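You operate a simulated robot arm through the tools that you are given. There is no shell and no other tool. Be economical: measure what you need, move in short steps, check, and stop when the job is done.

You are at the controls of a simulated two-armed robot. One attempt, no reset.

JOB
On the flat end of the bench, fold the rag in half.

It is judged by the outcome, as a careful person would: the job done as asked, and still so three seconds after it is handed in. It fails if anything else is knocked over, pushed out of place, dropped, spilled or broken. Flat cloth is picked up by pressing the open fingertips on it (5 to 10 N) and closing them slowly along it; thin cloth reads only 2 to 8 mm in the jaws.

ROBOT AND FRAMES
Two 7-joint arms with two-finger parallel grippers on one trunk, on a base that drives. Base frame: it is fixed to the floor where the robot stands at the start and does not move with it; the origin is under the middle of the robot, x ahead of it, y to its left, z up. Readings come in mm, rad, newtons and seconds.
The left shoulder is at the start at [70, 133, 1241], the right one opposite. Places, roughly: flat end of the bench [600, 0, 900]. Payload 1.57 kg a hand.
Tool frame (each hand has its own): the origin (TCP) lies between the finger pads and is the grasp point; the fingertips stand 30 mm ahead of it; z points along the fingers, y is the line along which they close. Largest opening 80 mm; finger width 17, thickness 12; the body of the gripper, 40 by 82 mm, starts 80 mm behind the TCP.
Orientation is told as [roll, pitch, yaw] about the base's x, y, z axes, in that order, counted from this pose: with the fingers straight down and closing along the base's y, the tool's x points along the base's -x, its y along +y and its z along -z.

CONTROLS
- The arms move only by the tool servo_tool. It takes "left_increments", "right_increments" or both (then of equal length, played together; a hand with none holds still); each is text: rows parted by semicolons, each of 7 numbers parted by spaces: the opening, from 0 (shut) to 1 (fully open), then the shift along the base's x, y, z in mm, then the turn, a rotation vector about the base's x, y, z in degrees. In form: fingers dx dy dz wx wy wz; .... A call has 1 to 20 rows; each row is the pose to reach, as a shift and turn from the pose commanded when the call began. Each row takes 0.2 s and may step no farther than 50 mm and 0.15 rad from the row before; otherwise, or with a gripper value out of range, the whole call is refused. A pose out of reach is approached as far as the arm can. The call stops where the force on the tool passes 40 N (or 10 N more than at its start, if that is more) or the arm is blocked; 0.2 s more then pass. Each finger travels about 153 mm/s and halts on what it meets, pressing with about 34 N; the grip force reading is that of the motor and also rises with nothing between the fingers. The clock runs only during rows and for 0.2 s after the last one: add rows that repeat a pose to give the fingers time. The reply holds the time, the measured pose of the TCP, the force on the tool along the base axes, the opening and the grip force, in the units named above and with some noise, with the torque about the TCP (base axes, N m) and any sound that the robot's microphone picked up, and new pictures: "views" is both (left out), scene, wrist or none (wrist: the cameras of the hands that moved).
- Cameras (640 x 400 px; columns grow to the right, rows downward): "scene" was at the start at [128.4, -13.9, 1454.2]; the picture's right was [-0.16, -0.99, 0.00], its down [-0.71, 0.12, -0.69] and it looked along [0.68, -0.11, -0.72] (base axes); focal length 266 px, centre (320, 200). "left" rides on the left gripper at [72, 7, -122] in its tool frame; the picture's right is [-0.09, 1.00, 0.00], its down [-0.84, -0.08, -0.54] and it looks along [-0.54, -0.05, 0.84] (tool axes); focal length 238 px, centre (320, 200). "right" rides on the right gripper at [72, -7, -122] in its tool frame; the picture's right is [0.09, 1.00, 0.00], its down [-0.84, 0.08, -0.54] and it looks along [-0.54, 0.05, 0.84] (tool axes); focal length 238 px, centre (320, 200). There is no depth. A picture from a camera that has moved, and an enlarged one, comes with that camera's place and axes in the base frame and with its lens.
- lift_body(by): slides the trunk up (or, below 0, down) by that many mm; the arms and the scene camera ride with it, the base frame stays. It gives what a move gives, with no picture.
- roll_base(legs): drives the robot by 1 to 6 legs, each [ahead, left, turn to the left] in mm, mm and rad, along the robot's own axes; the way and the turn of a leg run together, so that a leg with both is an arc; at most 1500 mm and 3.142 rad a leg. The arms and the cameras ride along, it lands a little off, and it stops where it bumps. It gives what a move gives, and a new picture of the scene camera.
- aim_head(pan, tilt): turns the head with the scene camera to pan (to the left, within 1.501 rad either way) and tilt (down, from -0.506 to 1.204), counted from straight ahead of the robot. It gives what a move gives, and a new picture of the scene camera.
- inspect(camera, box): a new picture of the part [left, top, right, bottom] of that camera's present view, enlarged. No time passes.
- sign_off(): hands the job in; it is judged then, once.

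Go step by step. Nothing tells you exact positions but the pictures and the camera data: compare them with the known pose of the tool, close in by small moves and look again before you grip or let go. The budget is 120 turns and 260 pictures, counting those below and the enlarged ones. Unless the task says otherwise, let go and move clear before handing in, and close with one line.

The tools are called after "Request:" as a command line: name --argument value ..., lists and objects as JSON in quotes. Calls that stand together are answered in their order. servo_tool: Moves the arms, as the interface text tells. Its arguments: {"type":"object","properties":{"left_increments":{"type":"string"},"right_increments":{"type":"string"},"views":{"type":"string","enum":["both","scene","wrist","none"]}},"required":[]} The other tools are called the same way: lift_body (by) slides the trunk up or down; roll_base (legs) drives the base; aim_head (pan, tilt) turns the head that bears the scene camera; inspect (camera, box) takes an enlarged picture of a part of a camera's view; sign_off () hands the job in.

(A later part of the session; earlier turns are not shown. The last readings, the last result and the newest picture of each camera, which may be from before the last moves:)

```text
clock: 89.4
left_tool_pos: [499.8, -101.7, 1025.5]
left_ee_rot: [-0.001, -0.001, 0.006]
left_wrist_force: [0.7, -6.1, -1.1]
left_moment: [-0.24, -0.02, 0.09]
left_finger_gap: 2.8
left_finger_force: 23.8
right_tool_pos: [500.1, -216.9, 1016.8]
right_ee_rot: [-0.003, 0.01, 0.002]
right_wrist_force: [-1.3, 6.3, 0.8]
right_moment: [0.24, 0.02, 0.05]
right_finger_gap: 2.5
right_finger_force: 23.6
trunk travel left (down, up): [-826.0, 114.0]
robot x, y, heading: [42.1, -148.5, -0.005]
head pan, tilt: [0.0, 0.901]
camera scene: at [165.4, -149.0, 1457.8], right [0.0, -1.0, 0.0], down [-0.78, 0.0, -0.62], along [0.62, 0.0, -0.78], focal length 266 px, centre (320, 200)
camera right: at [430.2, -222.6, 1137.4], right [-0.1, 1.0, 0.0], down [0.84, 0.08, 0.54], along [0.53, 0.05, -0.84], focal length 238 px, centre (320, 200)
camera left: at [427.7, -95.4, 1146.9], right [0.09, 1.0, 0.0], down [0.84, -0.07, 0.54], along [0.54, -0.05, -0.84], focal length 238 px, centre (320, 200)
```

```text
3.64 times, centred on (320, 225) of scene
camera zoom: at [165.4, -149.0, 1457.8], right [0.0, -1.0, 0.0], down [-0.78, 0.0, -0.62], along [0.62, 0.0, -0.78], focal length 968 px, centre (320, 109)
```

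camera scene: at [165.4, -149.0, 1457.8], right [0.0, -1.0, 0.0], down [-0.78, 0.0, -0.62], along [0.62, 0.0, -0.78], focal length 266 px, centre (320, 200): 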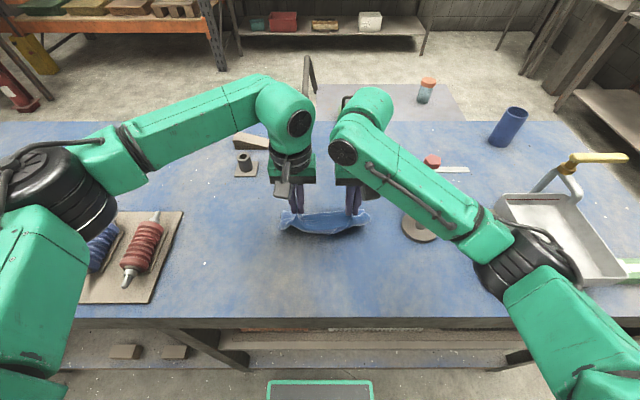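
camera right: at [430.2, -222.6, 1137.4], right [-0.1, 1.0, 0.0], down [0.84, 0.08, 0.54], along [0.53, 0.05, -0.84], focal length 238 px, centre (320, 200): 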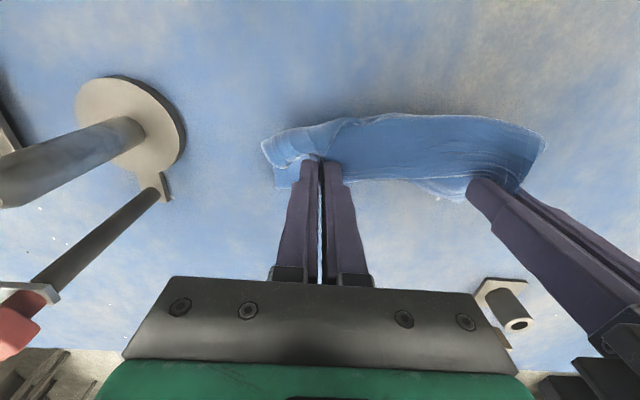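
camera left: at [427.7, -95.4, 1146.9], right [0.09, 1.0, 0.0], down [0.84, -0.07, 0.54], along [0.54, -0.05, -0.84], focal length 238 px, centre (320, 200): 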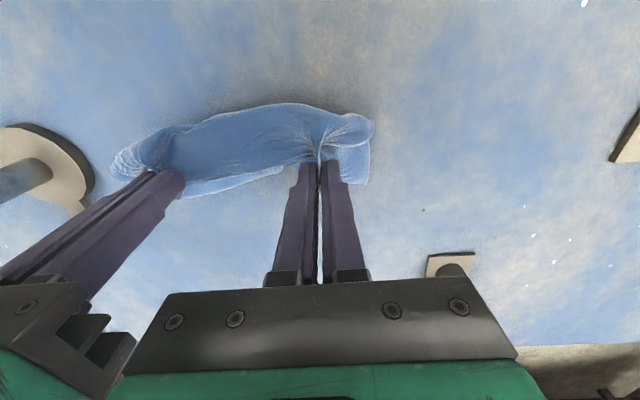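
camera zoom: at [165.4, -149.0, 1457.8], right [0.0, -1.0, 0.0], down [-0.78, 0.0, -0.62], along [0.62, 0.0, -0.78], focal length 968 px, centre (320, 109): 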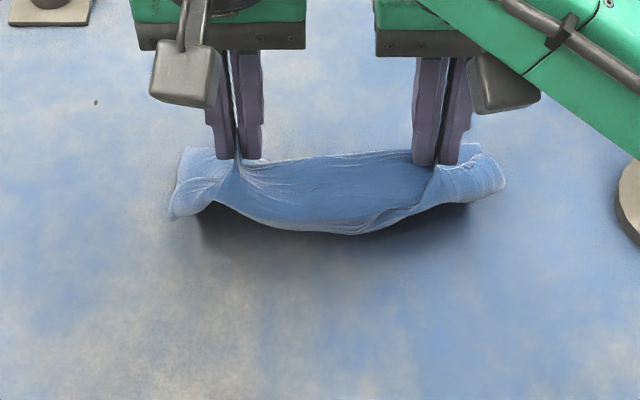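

Excellent: the bottom edge now lies beyond the hands at x ≈ 555, both corners level. I'll continue drawing back to put the crease near x = 455.

Request:
servo_tool --left_increments "0 -8 0 -2 0 0 0; 0 -17 0 -4 0 0 0; 0 -26 0 -4 0 0 0; 0 -35 0 -4 0 0 0; 0 -43 0 -3 0 0 0; 0 -50 0 -2 0 0 0; 0 -50 0 -2 0 0 0" --right_increments "0 -8 0 -1 0 0 0; 0 -17 0 -1 0 0 0; 0 -26 0 0 0 0 0; 0 -35 0 0 0 0 0; 0 -43 0 0 0 0 0; 0 -50 0 0 0 0 0; 0 -50 0 0 0 0 0" --views "both"

Request:
inspect --camera "left" --box '[90, 60, 410, 260]'

```text
clock: 91.0
left_tool_pos: [449.1, -101.6, 1022.8]
left_ee_rot: [-0.003, 0.0, 0.006]
left_wrist_force: [0.1, -5.2, -0.5]
left_moment: [-0.19, -0.05, 0.05]
left_finger_gap: 2.3
left_finger_force: 23.6
right_tool_pos: [449.9, -216.4, 1016.0]
right_ee_rot: [-0.001, 0.009, 0.002]
right_wrist_force: [-0.6, 5.1, 0.5]
right_moment: [0.2, 0.04, 0.03]
right_finger_gap: 2.7
right_finger_force: 23.8
trunk travel left (down, up): [-826.0, 114.0]
robot x, y, heading: [40.2, -148.1, -0.006]
head pan, tilt: [0.0, 0.901]
camera scene: at [165.2, -149.2, 1457.8], right [0.0, -1.0, 0.0], down [-0.78, 0.0, -0.62], along [0.62, 0.0, -0.78], focal length 266 px, centre (320, 200)
camera right: at [379.7, -222.3, 1136.9], right [-0.1, 1.0, 0.0], down [0.84, 0.08, 0.54], along [0.53, 0.05, -0.84], focal length 238 px, centre (320, 200)
camera left: at [376.8, -95.5, 1144.9], right [0.09, 1.0, 0.0], down [0.84, -0.07, 0.54], along [0.54, -0.05, -0.84], focal length 238 px, centre (320, 200)
```

scene: 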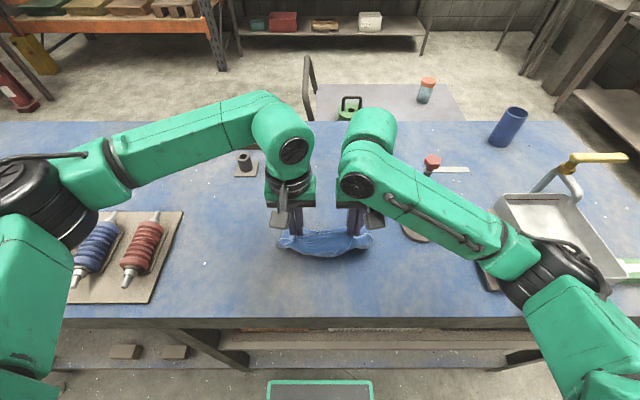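
right: 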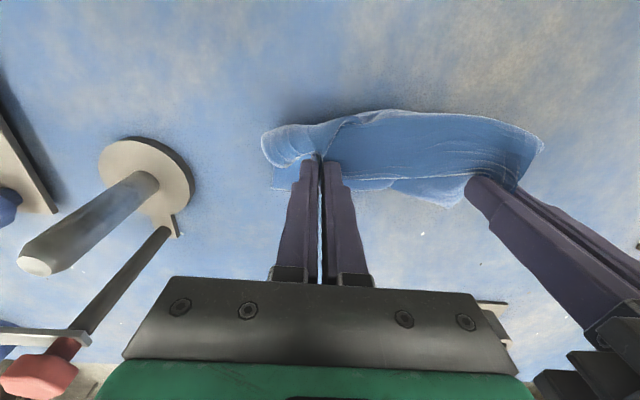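
left: 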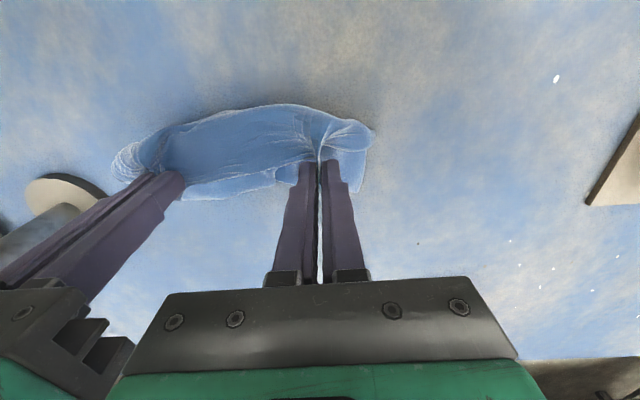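

```text
2.00 times, centred on (250, 160) of left
camera zoom: at [376.8, -95.5, 1144.9], right [0.09, 1.0, 0.0], down [0.84, -0.07, 0.54], along [0.54, -0.05, -0.84], focal length 477 px, centre (460, 280)
```

zoom: 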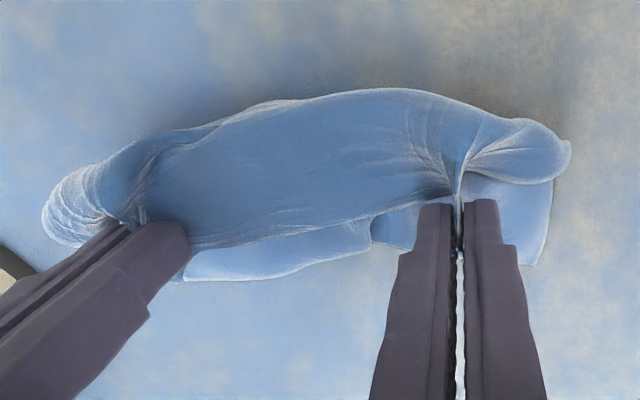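

Now the bottom layer spans roughly x 420–515 with the loop toward me, which is about half. I'll carry the held edge forward and down over it, stopping just above.

Request:
servo_tool --left_increments "0 8 0 0 0 0 0; 0 16 0 -5 0 0 0; 0 24 0 -12 0 0 0; 0 31 0 -21 0 0 0; 0 37 0 -31 0 0 0; 0 42 0 -41 0 0 0; 0 46 0 -50 0 0 0; 0 48 0 -57 0 0 0; 0 48 0 -57 0 0 0" --right_increments "0 8 0 0 0 0 0; 0 16 0 -4 0 0 0; 0 24 0 -10 0 0 0; 0 31 0 -18 0 0 0; 0 37 0 -27 0 0 0; 0 42 0 -36 0 0 0; 0 46 0 -44 0 0 0; 0 48 0 -50 0 0 0; 0 48 0 -50 0 0 0" --views "both"

Request:
inspect --camera "scene" --box '[240, 190, 400, 300]'

Request:
inspect --camera "left" --box '[80, 60, 400, 260]'

Request:
inspect --camera "right" --box '[250, 60, 570, 260]'

```text
clock: 93.0
left_tool_pos: [496.9, -101.5, 965.8]
left_ee_rot: [-0.003, 0.0, 0.008]
left_wrist_force: [0.6, -6.7, -0.6]
left_moment: [-0.24, -0.03, 0.05]
left_finger_gap: 2.5
left_finger_force: 23.9
right_tool_pos: [496.8, -217.0, 966.8]
right_ee_rot: [0.0, 0.008, 0.004]
right_wrist_force: [-0.8, 7.4, 0.2]
right_moment: [0.21, 0.03, 0.01]
right_finger_gap: 2.4
right_finger_force: 23.4
trunk travel left (down, up): [-826.0, 114.0]
robot x, y, heading: [39.9, -148.0, -0.002]
head pan, tilt: [0.0, 0.901]
camera scene: at [164.8, -149.2, 1457.9], right [0.0, -1.0, 0.0], down [-0.78, 0.0, -0.62], along [0.62, 0.0, -0.78], focal length 266 px, centre (320, 200)
camera right: at [426.3, -223.4, 1087.3], right [-0.1, 1.0, 0.0], down [0.84, 0.08, 0.54], along [0.53, 0.05, -0.84], focal length 238 px, centre (320, 200)
camera left: at [426.0, -95.3, 1087.2], right [0.09, 1.0, 0.0], down [0.84, -0.07, 0.54], along [0.54, -0.05, -0.84], focal length 238 px, centre (320, 200)
```

scene: 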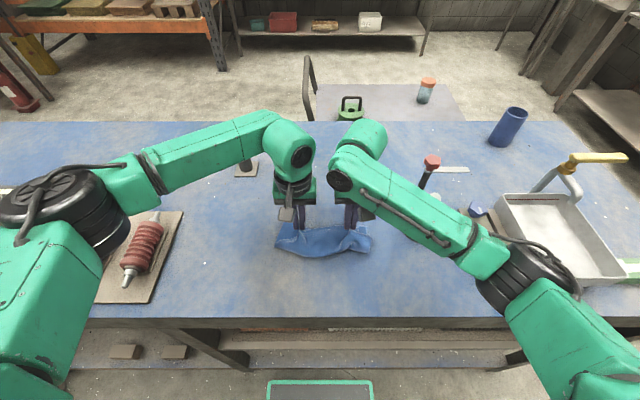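
right: 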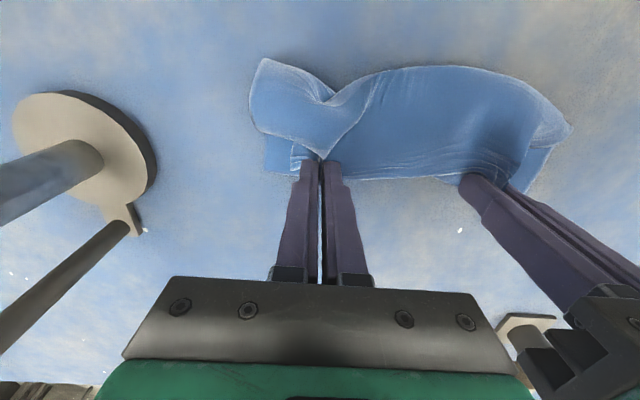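
left: 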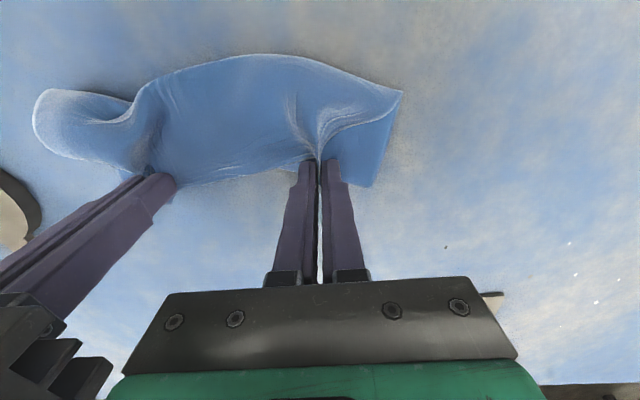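

```text
3.64 times, centred on (320, 245) of scene
camera zoom: at [164.8, -149.2, 1457.9], right [0.0, -1.0, 0.0], down [-0.78, 0.0, -0.62], along [0.62, 0.0, -0.78], focal length 968 px, centre (320, 36)
```

zoom: 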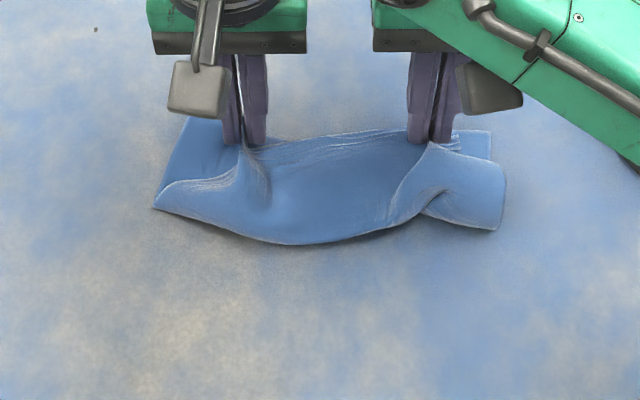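

```text
2.00 times, centred on (240, 160) of left
camera zoom: at [426.0, -95.3, 1087.2], right [0.09, 1.0, 0.0], down [0.84, -0.07, 0.54], along [0.54, -0.05, -0.84], focal length 477 px, centre (480, 280)
```

zoom: 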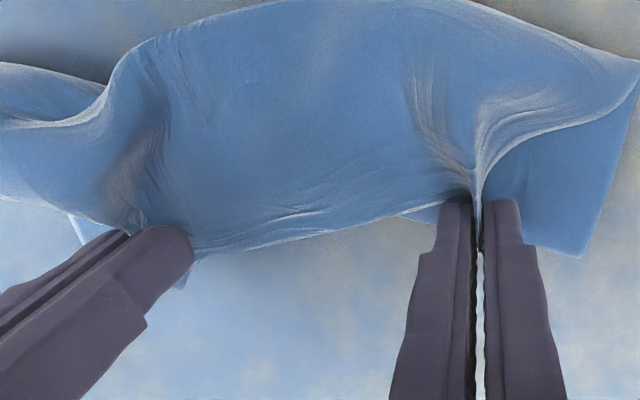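

```text
2.00 times, centred on (410, 160) of right
camera zoom: at [426.3, -223.4, 1087.3], right [-0.1, 1.0, 0.0], down [0.84, 0.08, 0.54], along [0.53, 0.05, -0.84], focal length 477 px, centre (140, 280)
```

zoom: 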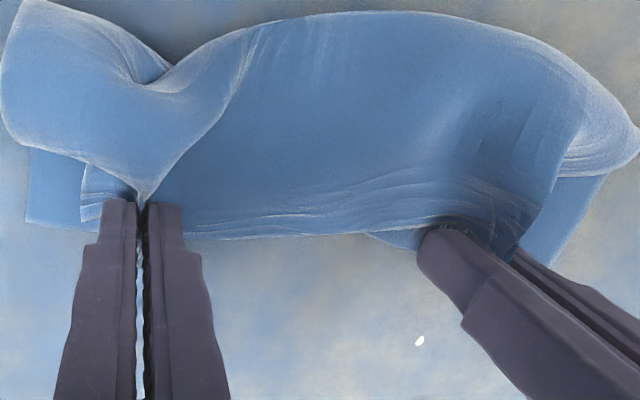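

The middle folds over nicely; only the outer wings lag. I'll lower, nudge the edge forward slightly, release gently and rise straight up, then fix the corners.

Request:
servo_tool --left_increments "0 4 0 -3 0 0 0; 0 8 0 -7 0 0 0; 0 9 0 -10 0 0 0; 0.08 9 0 -10 0 0 0; 0.16 9 0 -10 0 0 0; 0.25 9 0 -10 0 0 0; 0.25 9 0 -4 0 0 0; 0.25 9 0 8 0 0 0; 0.25 9 0 25 0 0 0; 0.25 9 0 50 0 0 0; 0.25 9 10 90 0 0 0; 0.25 9 45 120 0 0 0; 0.25 9 90 130 0 0 0; 0.25 9 135 130 0 0 0; 0.25 9 180 130 0 0 0" --right_increments "0 2 0 -3 0 0 0; 0 3 0 -7 0 0 0; 0 3 0 -10 0 0 0; 0.08 3 0 -10 0 0 0; 0.16 3 0 -10 0 0 0; 0.25 3 0 -10 0 0 0; 0.25 3 0 -4 0 0 0; 0.25 3 0 8 0 0 0; 0.25 3 0 25 0 0 0; 0.25 3 0 50 0 0 0; 0.25 3 0 90 0 0 0; 0.25 3 0 120 0 0 0; 0.25 3 -10 150 0 0 0; 0.25 3 -30 170 0 0 0; 0.25 3 -50 185 0 0 0" --views "both"

Request:
inspect --camera "scene" --box '[250, 190, 390, 290]'

```text
clock: 96.2
left_tool_pos: [503.9, 79.8, 1098.3]
left_ee_rot: [-0.004, -0.002, 0.006]
left_wrist_force: [0.9, 0.6, 0.4]
left_moment: [-0.02, 0.02, 0.01]
left_finger_gap: 19.8
left_finger_force: 0.0
right_tool_pos: [499.4, -265.5, 1150.4]
right_ee_rot: [-0.002, 0.005, 0.004]
right_wrist_force: [-0.6, 0.2, 0.3]
right_moment: [-0.02, 0.01, -0.01]
right_finger_gap: 20.0
right_finger_force: 0.0
trunk travel left (down, up): [-826.0, 114.0]
robot x, y, heading: [41.1, -150.6, -0.001]
head pan, tilt: [0.0, 0.901]
camera scene: at [163.7, -147.8, 1458.0], right [0.0, -1.0, 0.0], down [-0.78, 0.0, -0.62], along [0.62, 0.0, -0.78], focal length 266 px, centre (320, 200)
camera right: at [429.0, -270.6, 1271.7], right [-0.1, 1.0, 0.0], down [0.84, 0.08, 0.54], along [0.53, 0.05, -0.84], focal length 238 px, centre (320, 200)
camera left: at [432.1, 86.5, 1219.1], right [0.09, 1.0, 0.0], down [0.84, -0.07, 0.54], along [0.54, -0.05, -0.84], focal length 238 px, centre (320, 200)
```

scene: 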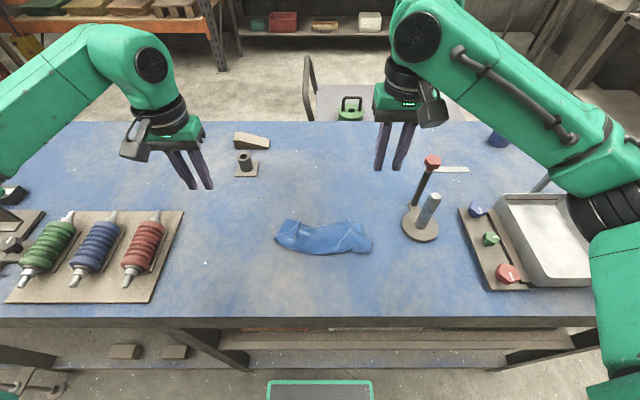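
right: 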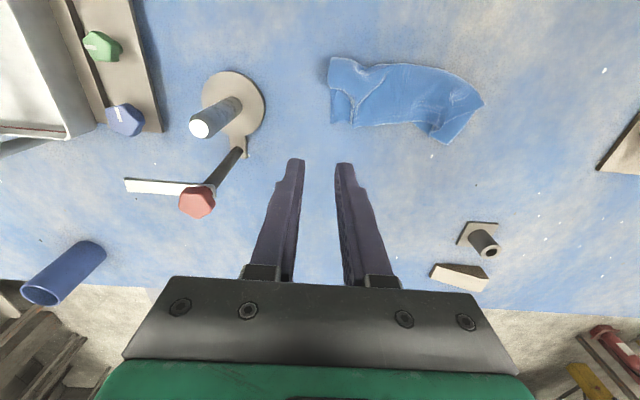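
left: 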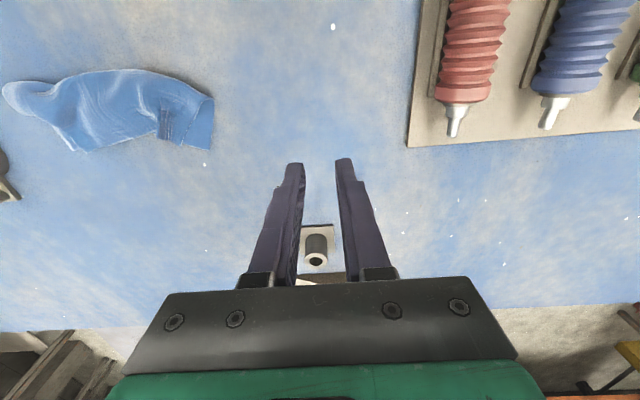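

```text
4.00 times, centred on (320, 240) of scene
camera zoom: at [163.7, -147.8, 1458.0], right [0.0, -1.0, 0.0], down [-0.78, 0.0, -0.62], along [0.62, 0.0, -0.78], focal length 1065 px, centre (320, 40)
```

zoom: 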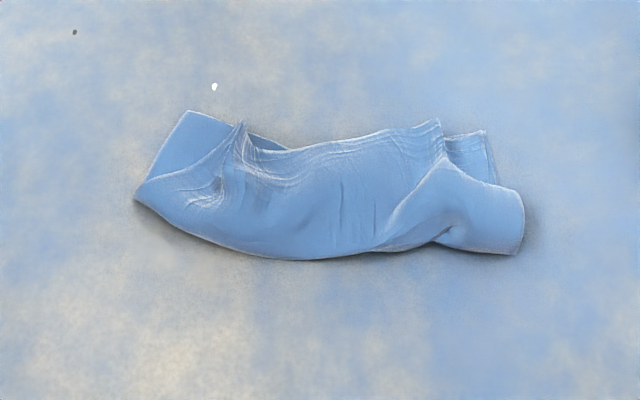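

The rag is folded in half apart from two corners of the top layer that lag behind: left at about [472,−43] (belongs at [534,−67]) and right at [471,−264] (belongs at [521,−247]). I'll hover over each with the fingers turned along the edge there.

Request:
servo_tool --left_increments "0.4 -3 -20 0 0 0 7; 0.4 -7 -45 0 0 0 14; 0.4 -10 -70 0 0 0 21; 0.4 -14 -95 0 0 0 28; 0.4 -18 -120 -10 0 0 35; 0.4 -22 -140 -30 0 0 42; 0.4 -24 -145 -60 0 0 43; 0.4 -24 -145 -95 0 0 43; 0.4 -24 -145 -105 0 0 43; 0.4 -24 -145 -105 0 0 43" --right_increments "0.4 -4 4 -10 0 0 -6; 0.4 -8 8 -30 0 0 -12; 0.4 -12 12 -50 0 0 -18; 0.4 -16 16 -70 0 0 -24; 0.4 -20 20 -90 0 0 -30; 0.4 -24 24 -110 0 0 -33; 0.4 -24 24 -130 0 0 -33; 0.4 -24 24 -150 0 0 -33; 0.4 -24 24 -157 0 0 -33; 0.4 -24 24 -157 0 0 -33" --views "both"

Request:
inspect --camera "left" --box '[160, 20, 480, 220]'

Request:
inspect --camera "right" --box '[160, 20, 480, 220]'

```text
clock: 98.4
left_tool_pos: [481.7, -67.9, 989.4]
left_ee_rot: [-0.003, 0.0, 0.756]
left_wrist_force: [-0.7, -0.8, -0.2]
left_moment: [0.01, 0.0, 0.01]
left_finger_gap: 31.9
left_finger_force: 0.0
right_tool_pos: [476.3, -242.6, 994.2]
right_ee_rot: [-0.002, 0.007, -0.571]
right_wrist_force: [-0.5, -0.7, 1.1]
right_moment: [-0.01, 0.01, 0.03]
right_finger_gap: 31.8
right_finger_force: 0.1
trunk travel left (down, up): [-826.0, 114.0]
robot x, y, heading: [38.1, -154.1, -0.003]
head pan, tilt: [0.0, 0.901]
camera scene: at [164.8, -149.2, 1457.9], right [0.0, -1.0, 0.0], down [-0.78, 0.0, -0.62], along [0.62, 0.0, -0.78], focal length 266 px, centre (320, 200)
camera right: at [413.3, -208.6, 1114.9], right [0.46, 0.89, 0.0], down [0.75, -0.39, 0.54], along [0.47, -0.25, -0.84], focal length 238 px, centre (320, 200)
camera left: at [425.1, -112.2, 1112.6], right [-0.62, 0.79, 0.0], down [0.66, 0.52, 0.54], along [0.43, 0.33, -0.84], focal length 238 px, centre (320, 200)
```

scene: 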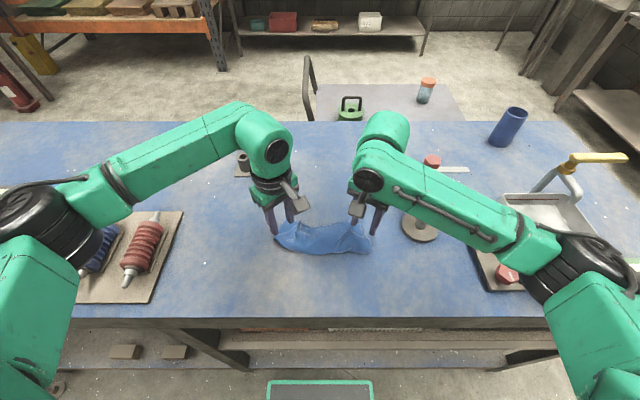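
right: 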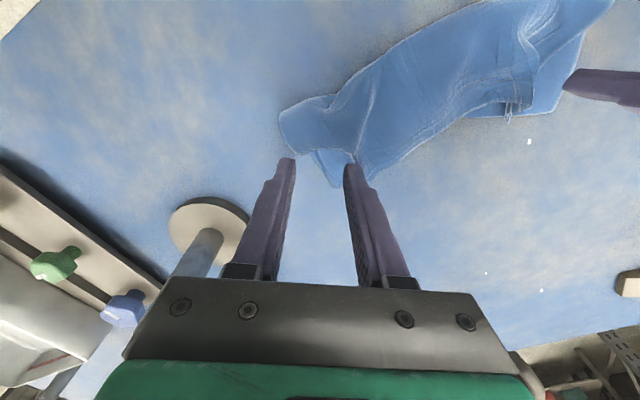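
left: 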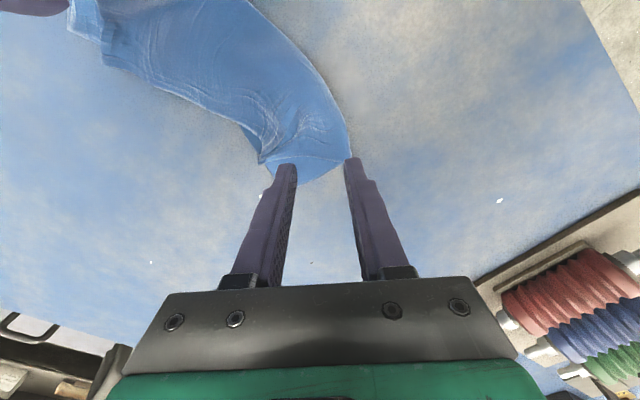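

```text
2.00 times, centred on (320, 120) of left
camera zoom: at [425.1, -112.2, 1112.6], right [-0.62, 0.79, 0.0], down [0.66, 0.52, 0.54], along [0.43, 0.33, -0.84], focal length 477 px, centre (320, 360)
```

zoom: 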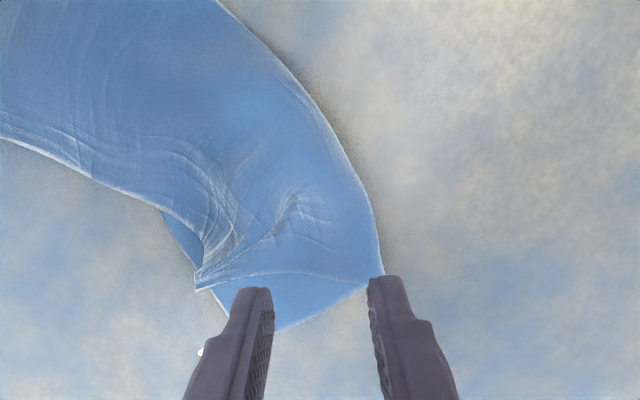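

```text
2.00 times, centred on (320, 120) of right
camera zoom: at [413.3, -208.6, 1114.9], right [0.46, 0.89, 0.0], down [0.75, -0.39, 0.54], along [0.47, -0.25, -0.84], focal length 477 px, centre (320, 360)
```

zoom: 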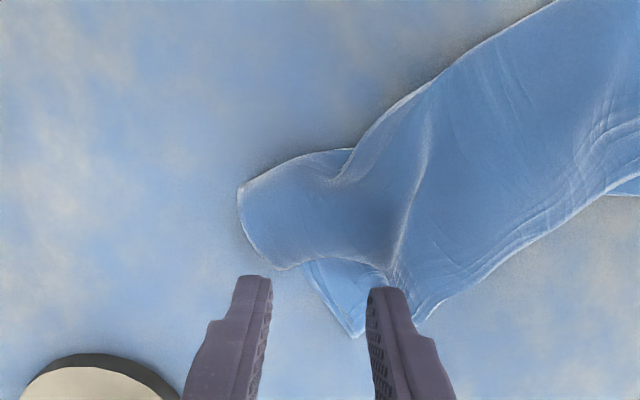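

Very clear view. Both corners are right at the fingers, so I'll lower onto the top layer there and feel for contact.

Request:
servo_tool --left_increments "0.4 1 1 -10 0 0 0; 0.4 1 1 -20 0 0 0; 0.4 1 1 -28 0 0 0; 0.4 1 1 -32 0 0 0; 0.4 1 1 -34 0 0 0; 0.4 1 1 -36 0 0 0; 0.4 1 1 -36 0 0 0" --right_increments "0.4 0 5 -10 0 0 0; 0.4 0 5 -20 0 0 0; 0.4 0 5 -30 0 0 0; 0.4 0 5 -35 0 0 0; 0.4 0 5 -38 0 0 0; 0.4 0 5 -40 0 0 0; 0.4 0 5 -40 0 0 0" --views "wrist"

```text
clock: 100.0
left_tool_pos: [483.7, -66.4, 954.2]
left_ee_rot: [-0.001, 0.0, 0.757]
left_wrist_force: [-0.1, 0.2, -0.4]
left_moment: [0.0, -0.04, 0.01]
left_finger_gap: 32.0
left_finger_force: 0.1
right_tool_pos: [476.9, -237.6, 956.2]
right_ee_rot: [-0.002, 0.006, -0.573]
right_wrist_force: [0.1, 0.3, 0.8]
right_moment: [-0.02, 0.01, -0.01]
right_finger_gap: 31.6
right_finger_force: 0.1
trunk travel left (down, up): [-826.0, 114.0]
robot x, y, heading: [38.8, -148.2, -0.001]
head pan, tilt: [0.0, 0.901]
camera right: at [414.1, -204.2, 1074.7], right [0.46, 0.89, 0.0], down [0.75, -0.39, 0.54], along [0.48, -0.25, -0.84], focal length 238 px, centre (320, 200)
camera left: at [426.3, -110.7, 1077.0], right [-0.62, 0.79, 0.0], down [0.66, 0.52, 0.54], along [0.43, 0.33, -0.84], focal length 238 px, centre (320, 200)
```

right: 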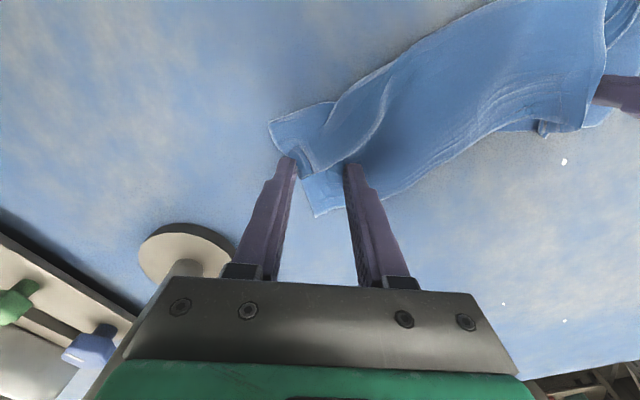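
left: 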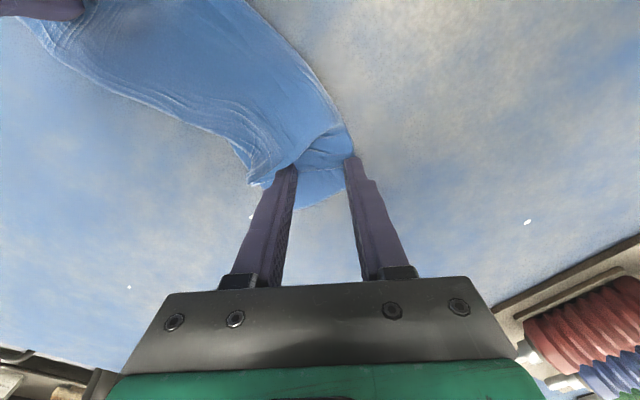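

The fingertips sit right on the edge; I'll shift 8 mm inward so they're on the top layer, and press.

Request:
servo_tool --left_increments "0.4 0 0 5 0 0 0; 0.4 -4 -3 5 0 0 0; 0.4 -7 -6 5 0 0 0; 0.4 -7 -6 1 0 0 0; 0.4 -7 -6 -1 0 0 0; 0.4 -7 -6 -3 0 0 0; 0.4 -7 -6 -4 0 0 0; 0.4 -7 -6 -4 0 0 0" --right_increments "0.4 0 0 5 0 0 0; 0.4 -4 2 5 0 0 0; 0.4 -8 4 5 0 0 0; 0.4 -8 4 1 0 0 0; 0.4 -8 4 -1 0 0 0; 0.4 -8 4 -2.5 0 0 0; 0.4 -8 4 -3.5 0 0 0; 0.4 -8 4 -3.5 0 0 0" --views "wrist"

```text
clock: 101.8
left_tool_pos: [475.1, -71.6, 954.4]
left_ee_rot: [-0.004, -0.001, 0.758]
left_wrist_force: [2.1, -0.9, 7.7]
left_moment: [-0.14, -0.2, 0.0]
left_finger_gap: 32.5
left_finger_force: 0.8
right_tool_pos: [468.1, -233.0, 952.8]
right_ee_rot: [0.002, 0.003, -0.571]
right_wrist_force: [5.4, -1.9, 19.7]
right_moment: [-0.29, 0.01, 0.07]
right_finger_gap: 31.3
right_finger_force: 0.0
trunk travel left (down, up): [-826.0, 114.0]
robot x, y, heading: [40.4, -151.6, -0.004]
head pan, tilt: [0.0, 0.901]
camera right: at [404.5, -199.8, 1072.6], right [0.46, 0.89, 0.0], down [0.75, -0.39, 0.54], along [0.48, -0.25, -0.84], focal length 238 px, centre (320, 200)
camera left: at [417.9, -116.4, 1074.7], right [-0.62, 0.79, 0.0], down [0.66, 0.52, 0.54], along [0.43, 0.33, -0.84], focal length 238 px, centre (320, 200)
```

right: 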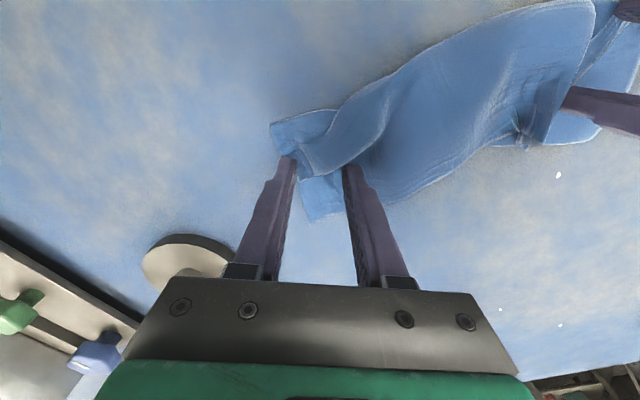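
left: 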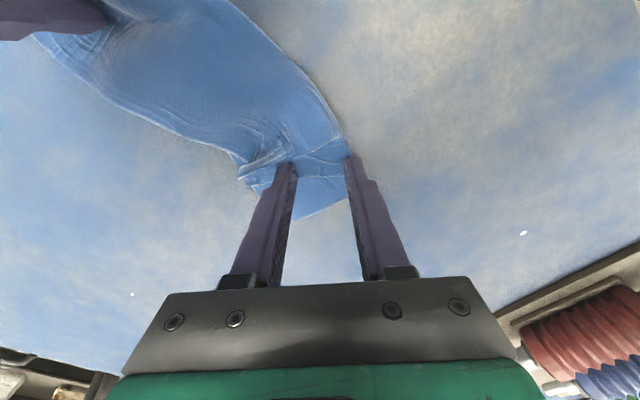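

Request:
inspect --camera "left" --box '[220, 100, 380, 220]'

Request:
inspect --camera "right" --box '[250, 80, 410, 230]'

```text
3.33 times, centred on (300, 160) of left
camera zoom: at [417.9, -116.4, 1074.7], right [-0.62, 0.79, 0.0], down [0.66, 0.52, 0.54], along [0.43, 0.33, -0.84], focal length 794 px, centre (387, 333)
```

zoom: 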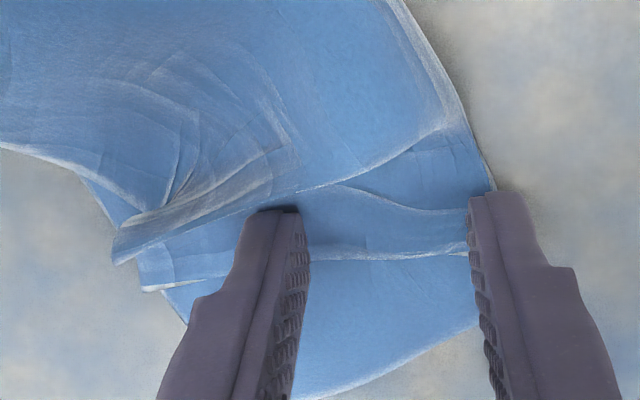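

```text
2.67 times, centred on (330, 155) of right
camera zoom: at [404.5, -199.8, 1072.6], right [0.46, 0.89, 0.0], down [0.75, -0.39, 0.54], along [0.48, -0.25, -0.84], focal length 636 px, centre (293, 320)
```

zoom: 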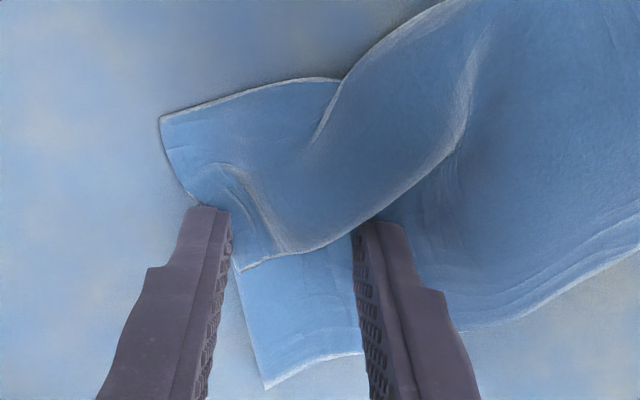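

Left is good. Right needs another 8 mm inward and less force; then both close slowly.

Request:
servo_tool --right_increments "0.4 0 0 5 0 0 0; 0.4 -4 2 6 0 0 0; 0.4 -7 4 6 0 0 0; 0.4 -7 4 3 0 0 0; 0.4 -7 4 1 0 0 0; 0.4 -7 4 1 0 0 0" --views "none"

Request:
servo_tool --left_increments "0.37 0 0 0 0 0 0; 0.34 0 0 0 0 0 0; 0.31 0 0 0 0 0 0; 0.28 0 0 0 0 0 0; 0.25 0 0 0 0 0 0; 0.22 0 0 0 0 0 0; 0.19 0 0 0 0 0 0; 0.16 0 0 0 0 0 0; 0.13 0 0 0 0 0 0; 0.1 0 0 0 0 0 0; 0.07 0 0 0 0 0 0; 0.04 0 0 0 0 0 0; 0 0 0 0 0 0 0; 0 0 0 0 0 0 0; 0 0 0 0 0 0 0" --right_increments "0.37 0 0 0 0 0 0; 0.34 0 0 0 0 0 0; 0.31 0 0 0 0 0 0; 0.28 0 0 0 0 0 0; 0.25 0 0 0 0 0 0; 0.22 0 0 0 0 0 0; 0.19 0 0 0 0 0 0; 0.16 0 0 0 0 0 0; 0.13 0 0 0 0 0 0; 0.1 0 0 0 0 0 0; 0.07 0 0 0 0 0 0; 0.04 0 0 0 0 0 0; 0 0 0 0 0 0 0; 0 0 0 0 0 0 0; 0 0 0 0 0 0 0" --views "wrist"

```text
clock: 103.2
left_tool_pos: [476.1, -71.7, 952.5]
left_ee_rot: [-0.005, -0.002, 0.758]
left_wrist_force: [3.8, 0.8, 17.4]
left_moment: [-0.25, -0.35, 0.06]
left_finger_gap: 33.0
left_finger_force: 0.6
right_tool_pos: [459.6, -229.0, 953.8]
right_ee_rot: [0.0, 0.006, -0.572]
right_wrist_force: [-0.7, -0.5, 3.2]
right_moment: [-0.05, 0.03, 0.0]
right_finger_gap: 32.0
right_finger_force: 0.0
trunk travel left (down, up): [-826.0, 114.0]
robot x, y, heading: [38.6, -149.8, -0.003]
head pan, tilt: [0.0, 0.901]
```

```text
clock: 106.4
left_tool_pos: [473.0, -71.4, 952.8]
left_ee_rot: [-0.003, -0.001, 0.758]
left_wrist_force: [2.3, -1.4, 16.8]
left_moment: [-0.08, -0.15, 0.0]
left_finger_gap: 1.9
left_finger_force: 23.2
right_tool_pos: [458.7, -229.9, 953.0]
right_ee_rot: [0.001, 0.006, -0.573]
right_wrist_force: [-0.3, -0.1, 6.4]
right_moment: [0.03, 0.02, -0.01]
right_finger_gap: 2.2
right_finger_force: 23.6
trunk travel left (down, up): [-826.0, 114.0]
robot x, y, heading: [42.2, -149.1, -0.001]
head pan, tilt: [0.0, 0.901]
camera right: at [396.1, -196.1, 1073.5], right [0.46, 0.89, 0.0], down [0.75, -0.39, 0.54], along [0.48, -0.25, -0.84], focal length 238 px, centre (320, 200)
camera left: at [417.0, -116.6, 1074.5], right [-0.62, 0.79, 0.0], down [0.66, 0.52, 0.54], along [0.43, 0.33, -0.84], focal length 238 px, centre (320, 200)
```

right: 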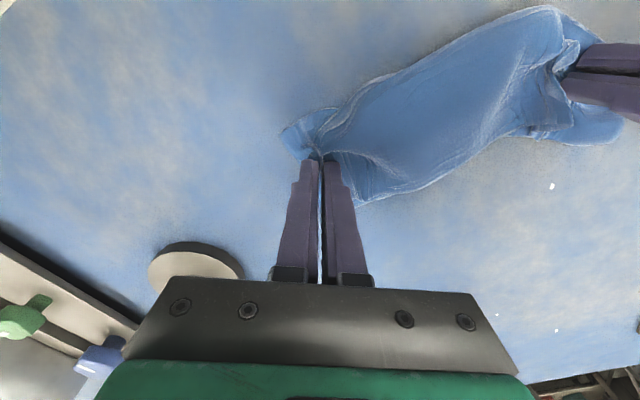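
left: 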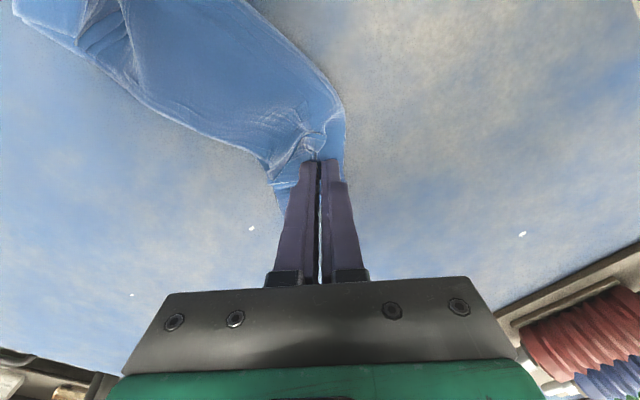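

Both corners gripped. I'll lift them, carry them forward and turn the hands square, then look.

Request:
servo_tool --left_increments "0 0 2 8 0 0 0; 0 0 3 18 0 0 0; 0 4 4 28 0 0 -7; 0 12 5 32 0 0 -14; 0 20 5 32 0 0 -21; 0 28 4 32 0 0 -28; 0 36 3 32 0 0 -35; 0 44 2 32 0 0 -42; 0 50 1 32 0 0 -43; 0 50 1 32 0 0 -43" --right_increments "0 0 -2 8 0 0 0; 0 0 -3 18 0 0 0; 0 4 -4 28 0 0 6; 0 12 -5 32 0 0 12; 0 20 -6 32 0 0 18; 0 28 -6 32 0 0 24; 0 36 -6 32 0 0 30; 0 44 -5 32 0 0 33; 0 50 -5 32 0 0 33; 0 50 -5 32 0 0 33" --views "both"

Request:
inspect --camera "scene" --box '[250, 190, 390, 290]'

```text
clock: 108.6
left_tool_pos: [527.4, -70.3, 982.9]
left_ee_rot: [-0.003, 0.001, 0.006]
left_wrist_force: [0.5, -0.9, 0.1]
left_moment: [-0.02, -0.02, 0.0]
left_finger_gap: 1.6
left_finger_force: 23.3
right_tool_pos: [511.9, -235.0, 984.0]
right_ee_rot: [0.001, 0.006, 0.005]
right_wrist_force: [0.0, -0.1, 0.7]
right_moment: [0.02, 0.02, -0.04]
right_finger_gap: 2.3
right_finger_force: 23.9
trunk travel left (down, up): [-826.0, 114.0]
robot x, y, heading: [38.5, -149.9, -0.001]
head pan, tilt: [0.0, 0.901]
camera scene: at [164.8, -149.1, 1457.9], right [0.0, -1.0, 0.0], down [-0.78, 0.0, -0.62], along [0.62, 0.0, -0.78], focal length 266 px, centre (320, 200)
camera right: at [441.9, -241.2, 1104.4], right [-0.1, 1.0, 0.0], down [0.84, 0.08, 0.54], along [0.53, 0.05, -0.84], focal length 238 px, centre (320, 200)
camera left: at [455.3, -64.2, 1104.4], right [0.09, 1.0, 0.0], down [0.84, -0.07, 0.54], along [0.54, -0.05, -0.84], focal length 238 px, centre (320, 200)
```

scene: 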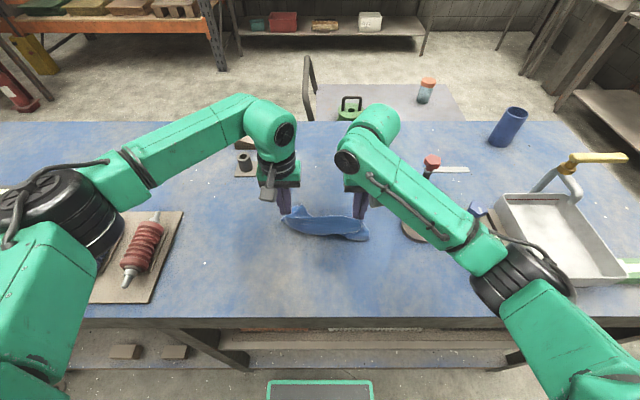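
right: 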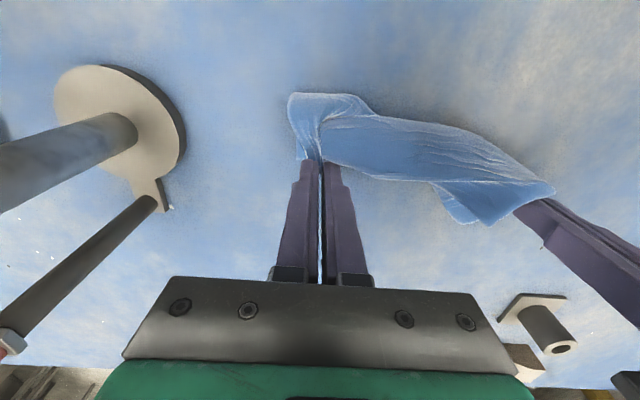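
left: 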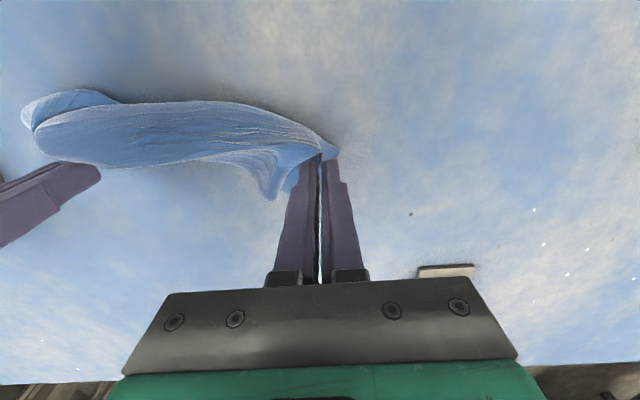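

```text
4.00 times, centred on (320, 240) of scene
camera zoom: at [164.8, -149.1, 1457.9], right [0.0, -1.0, 0.0], down [-0.78, 0.0, -0.62], along [0.62, 0.0, -0.78], focal length 1065 px, centre (320, 40)
```

zoom: 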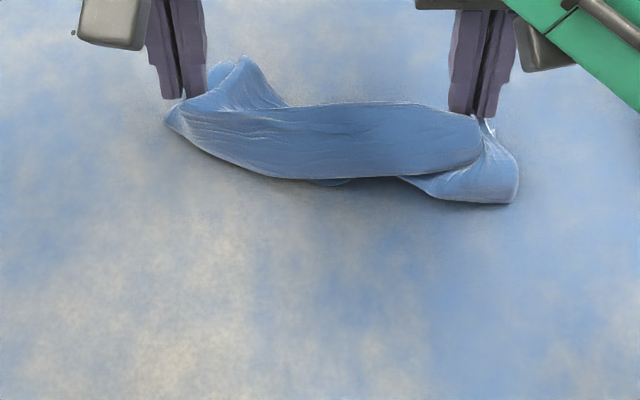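

The hands now hold the rag much nearer its corners, which is a better grip than before. I'll lift it to hang free, spread it and look; then I can repeat the lay-and-fold move with neat corners.

Request:
servo_tool --left_increments "0 -3 0 25 0 0 0; 0 -6 0 50 0 0 0; 0 -9 0 75 0 0 0; 0 -12 2 100 0 0 0; 0 -15 4 125 0 0 0; 0 -18 6 150 0 0 0; 0 -20 8 175 0 0 0; 0 -22 10 190 0 0 0; 0 -22 10 190 0 0 0; 0 -22 10 190 0 0 0; 0 -22 10 190 0 0 0" --right_increments "0 0 0 25 0 0 0; 0 0 0 50 0 0 0; 0 0 0 75 0 0 0; 0 0 -2 100 0 0 0; 0 -2 -4 125 0 0 0; 0 -4 -6 150 0 0 0; 0 -5 -8 175 0 0 0; 0 -6 -10 190 0 0 0; 0 -6 -10 190 0 0 0; 0 -6 -10 190 0 0 0; 0 -6 -10 190 0 0 0" --views "both"

Request:
inspect --camera "scene" --box '[230, 120, 410, 240]'

```text
clock: 111.0
left_tool_pos: [503.8, -61.0, 1171.6]
left_ee_rot: [-0.004, 0.0, 0.008]
left_wrist_force: [-0.3, -8.6, 0.1]
left_moment: [-0.25, 0.02, 0.2]
left_finger_gap: 2.1
left_finger_force: 23.7
right_tool_pos: [505.8, -247.0, 1173.0]
right_ee_rot: [0.0, 0.009, 0.006]
right_wrist_force: [0.0, 7.9, -0.6]
right_moment: [0.16, 0.04, -0.1]
right_finger_gap: 3.4
right_finger_force: 24.7
trunk travel left (down, up): [-826.0, 114.0]
robot x, y, heading: [38.2, -145.4, -0.008]
head pan, tilt: [0.0, 0.901]
camera scene: at [164.8, -149.2, 1457.9], right [0.0, -1.0, 0.0], down [-0.78, 0.0, -0.62], along [0.62, 0.0, -0.78], focal length 266 px, centre (320, 200)
camera right: at [435.9, -252.3, 1293.5], right [-0.1, 1.0, 0.0], down [0.84, 0.08, 0.54], along [0.53, 0.05, -0.84], focal length 238 px, centre (320, 200)
camera left: at [432.0, -54.2, 1293.9], right [0.09, 1.0, 0.0], down [0.84, -0.07, 0.54], along [0.54, -0.05, -0.84], focal length 238 px, centre (320, 200)
```

scene: 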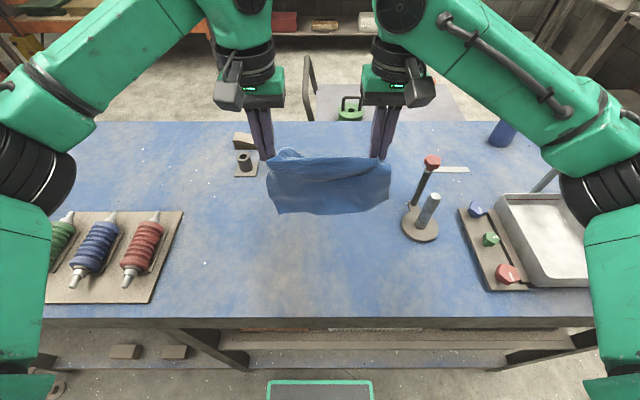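
right: 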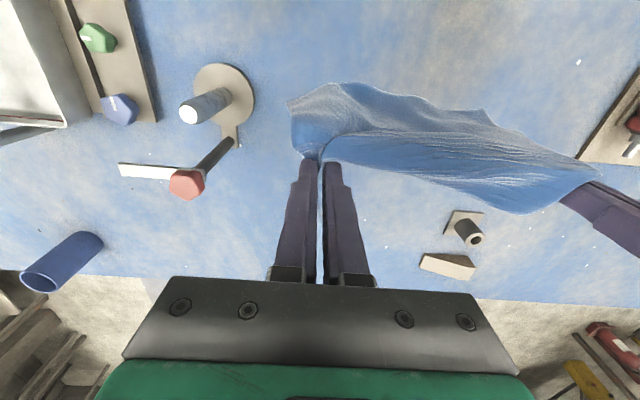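
left: 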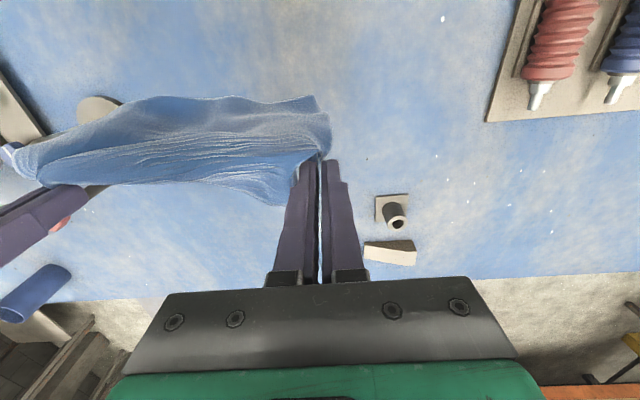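

```text
3.33 times, centred on (320, 180) of scene
camera zoom: at [164.8, -149.2, 1457.9], right [0.0, -1.0, 0.0], down [-0.78, 0.0, -0.62], along [0.62, 0.0, -0.78], focal length 887 px, centre (320, 267)
```

zoom: 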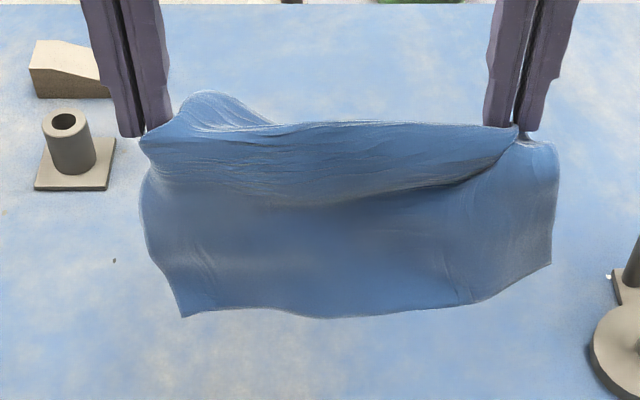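

Now it hangs almost full-width. I'll repeat the same lay-down: forward, lower until the bottom edge rests, then draw back.

Request:
servo_tool --left_increments "0 18 0 0 0 0 0; 0 36 0 0 0 0 0; 0 54 0 0 0 0 0; 0 72 0 -10 0 0 0; 0 86 0 -25 0 0 0; 0 88 0 -45 0 0 0; 0 88 0 -65 0 0 0; 0 88 0 -82 0 0 0; 0 88 0 -96 0 0 0; 0 88 0 -108 0 0 0; 0 88 0 -120 0 0 0; 0 86 0 -130 0 0 0; 0 78 0 -136 0 0 0; 0 66 0 -140 0 0 0; 0 52 0 -144 0 0 0; 0 38 0 -146 0 0 0; 0 24 0 -147 0 0 0; 0 10 0 -147 0 0 0; 0 -4 0 -147 0 0 0; 0 -4 0 -147 0 0 0" --right_increments "0 18 0 0 0 0 0; 0 36 0 0 0 0 0; 0 54 0 -5 0 0 0; 0 72 0 -20 0 0 0; 0 86 0 -40 0 0 0; 0 86 0 -60 0 0 0; 0 86 0 -80 0 0 0; 0 86 0 -98 0 0 0; 0 86 0 -112 0 0 0; 0 86 0 -124 0 0 0; 0 86 0 -136 0 0 0; 0 84 0 -145 0 0 0; 0 76 0 -149 0 0 0; 0 64 0 -152 0 0 0; 0 50 0 -154 0 0 0; 0 36 0 -155 0 0 0; 0 22 0 -155 0 0 0; 0 8 0 -155 0 0 0; 0 -6 0 -155 0 0 0; 0 -6 0 -155 0 0 0" --views "wrist"

Request:
inspect --camera "scene" --box '[230, 160, 410, 280]'

```text
clock: 115.2
left_tool_pos: [501.1, -60.8, 1025.0]
left_ee_rot: [-0.003, 0.004, 0.007]
left_wrist_force: [0.3, -2.4, 0.0]
left_moment: [-0.08, 0.0, 0.06]
left_finger_gap: 1.7
left_finger_force: 22.9
right_tool_pos: [499.5, -244.2, 1020.0]
right_ee_rot: [-0.001, 0.009, 0.004]
right_wrist_force: [-0.9, 2.8, 1.0]
right_moment: [0.07, 0.0, -0.08]
right_finger_gap: 2.2
right_finger_force: 23.5
trunk travel left (down, up): [-826.0, 114.0]
robot x, y, heading: [41.8, -147.9, -0.001]
head pan, tilt: [0.0, 0.901]
camera right: at [429.1, -250.6, 1139.2], right [-0.1, 1.0, 0.0], down [0.84, 0.08, 0.53], along [0.53, 0.05, -0.84], focal length 238 px, centre (320, 200)
camera left: at [428.4, -54.5, 1146.9], right [0.09, 1.0, 0.0], down [0.84, -0.07, 0.54], along [0.54, -0.05, -0.84], focal length 238 px, centre (320, 200)
```

right: 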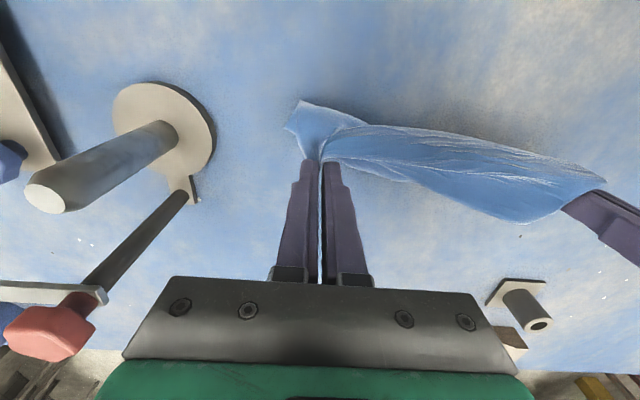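
left: 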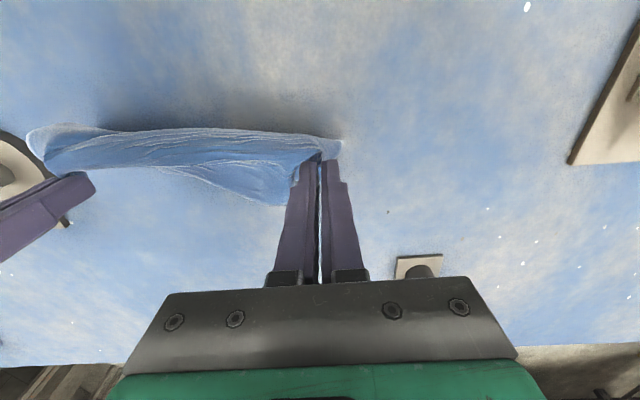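

```text
3.33 times, centred on (320, 220) of scene
camera zoom: at [165.5, -149.2, 1457.8], right [0.0, -1.0, 0.0], down [-0.78, 0.0, -0.62], along [0.62, 0.0, -0.78], focal length 887 px, centre (320, 133)
```

zoom: 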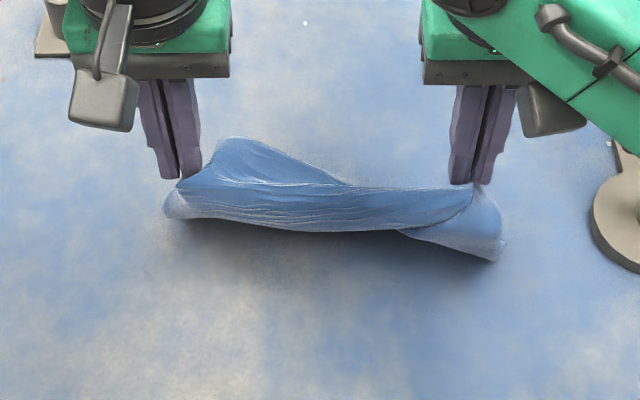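

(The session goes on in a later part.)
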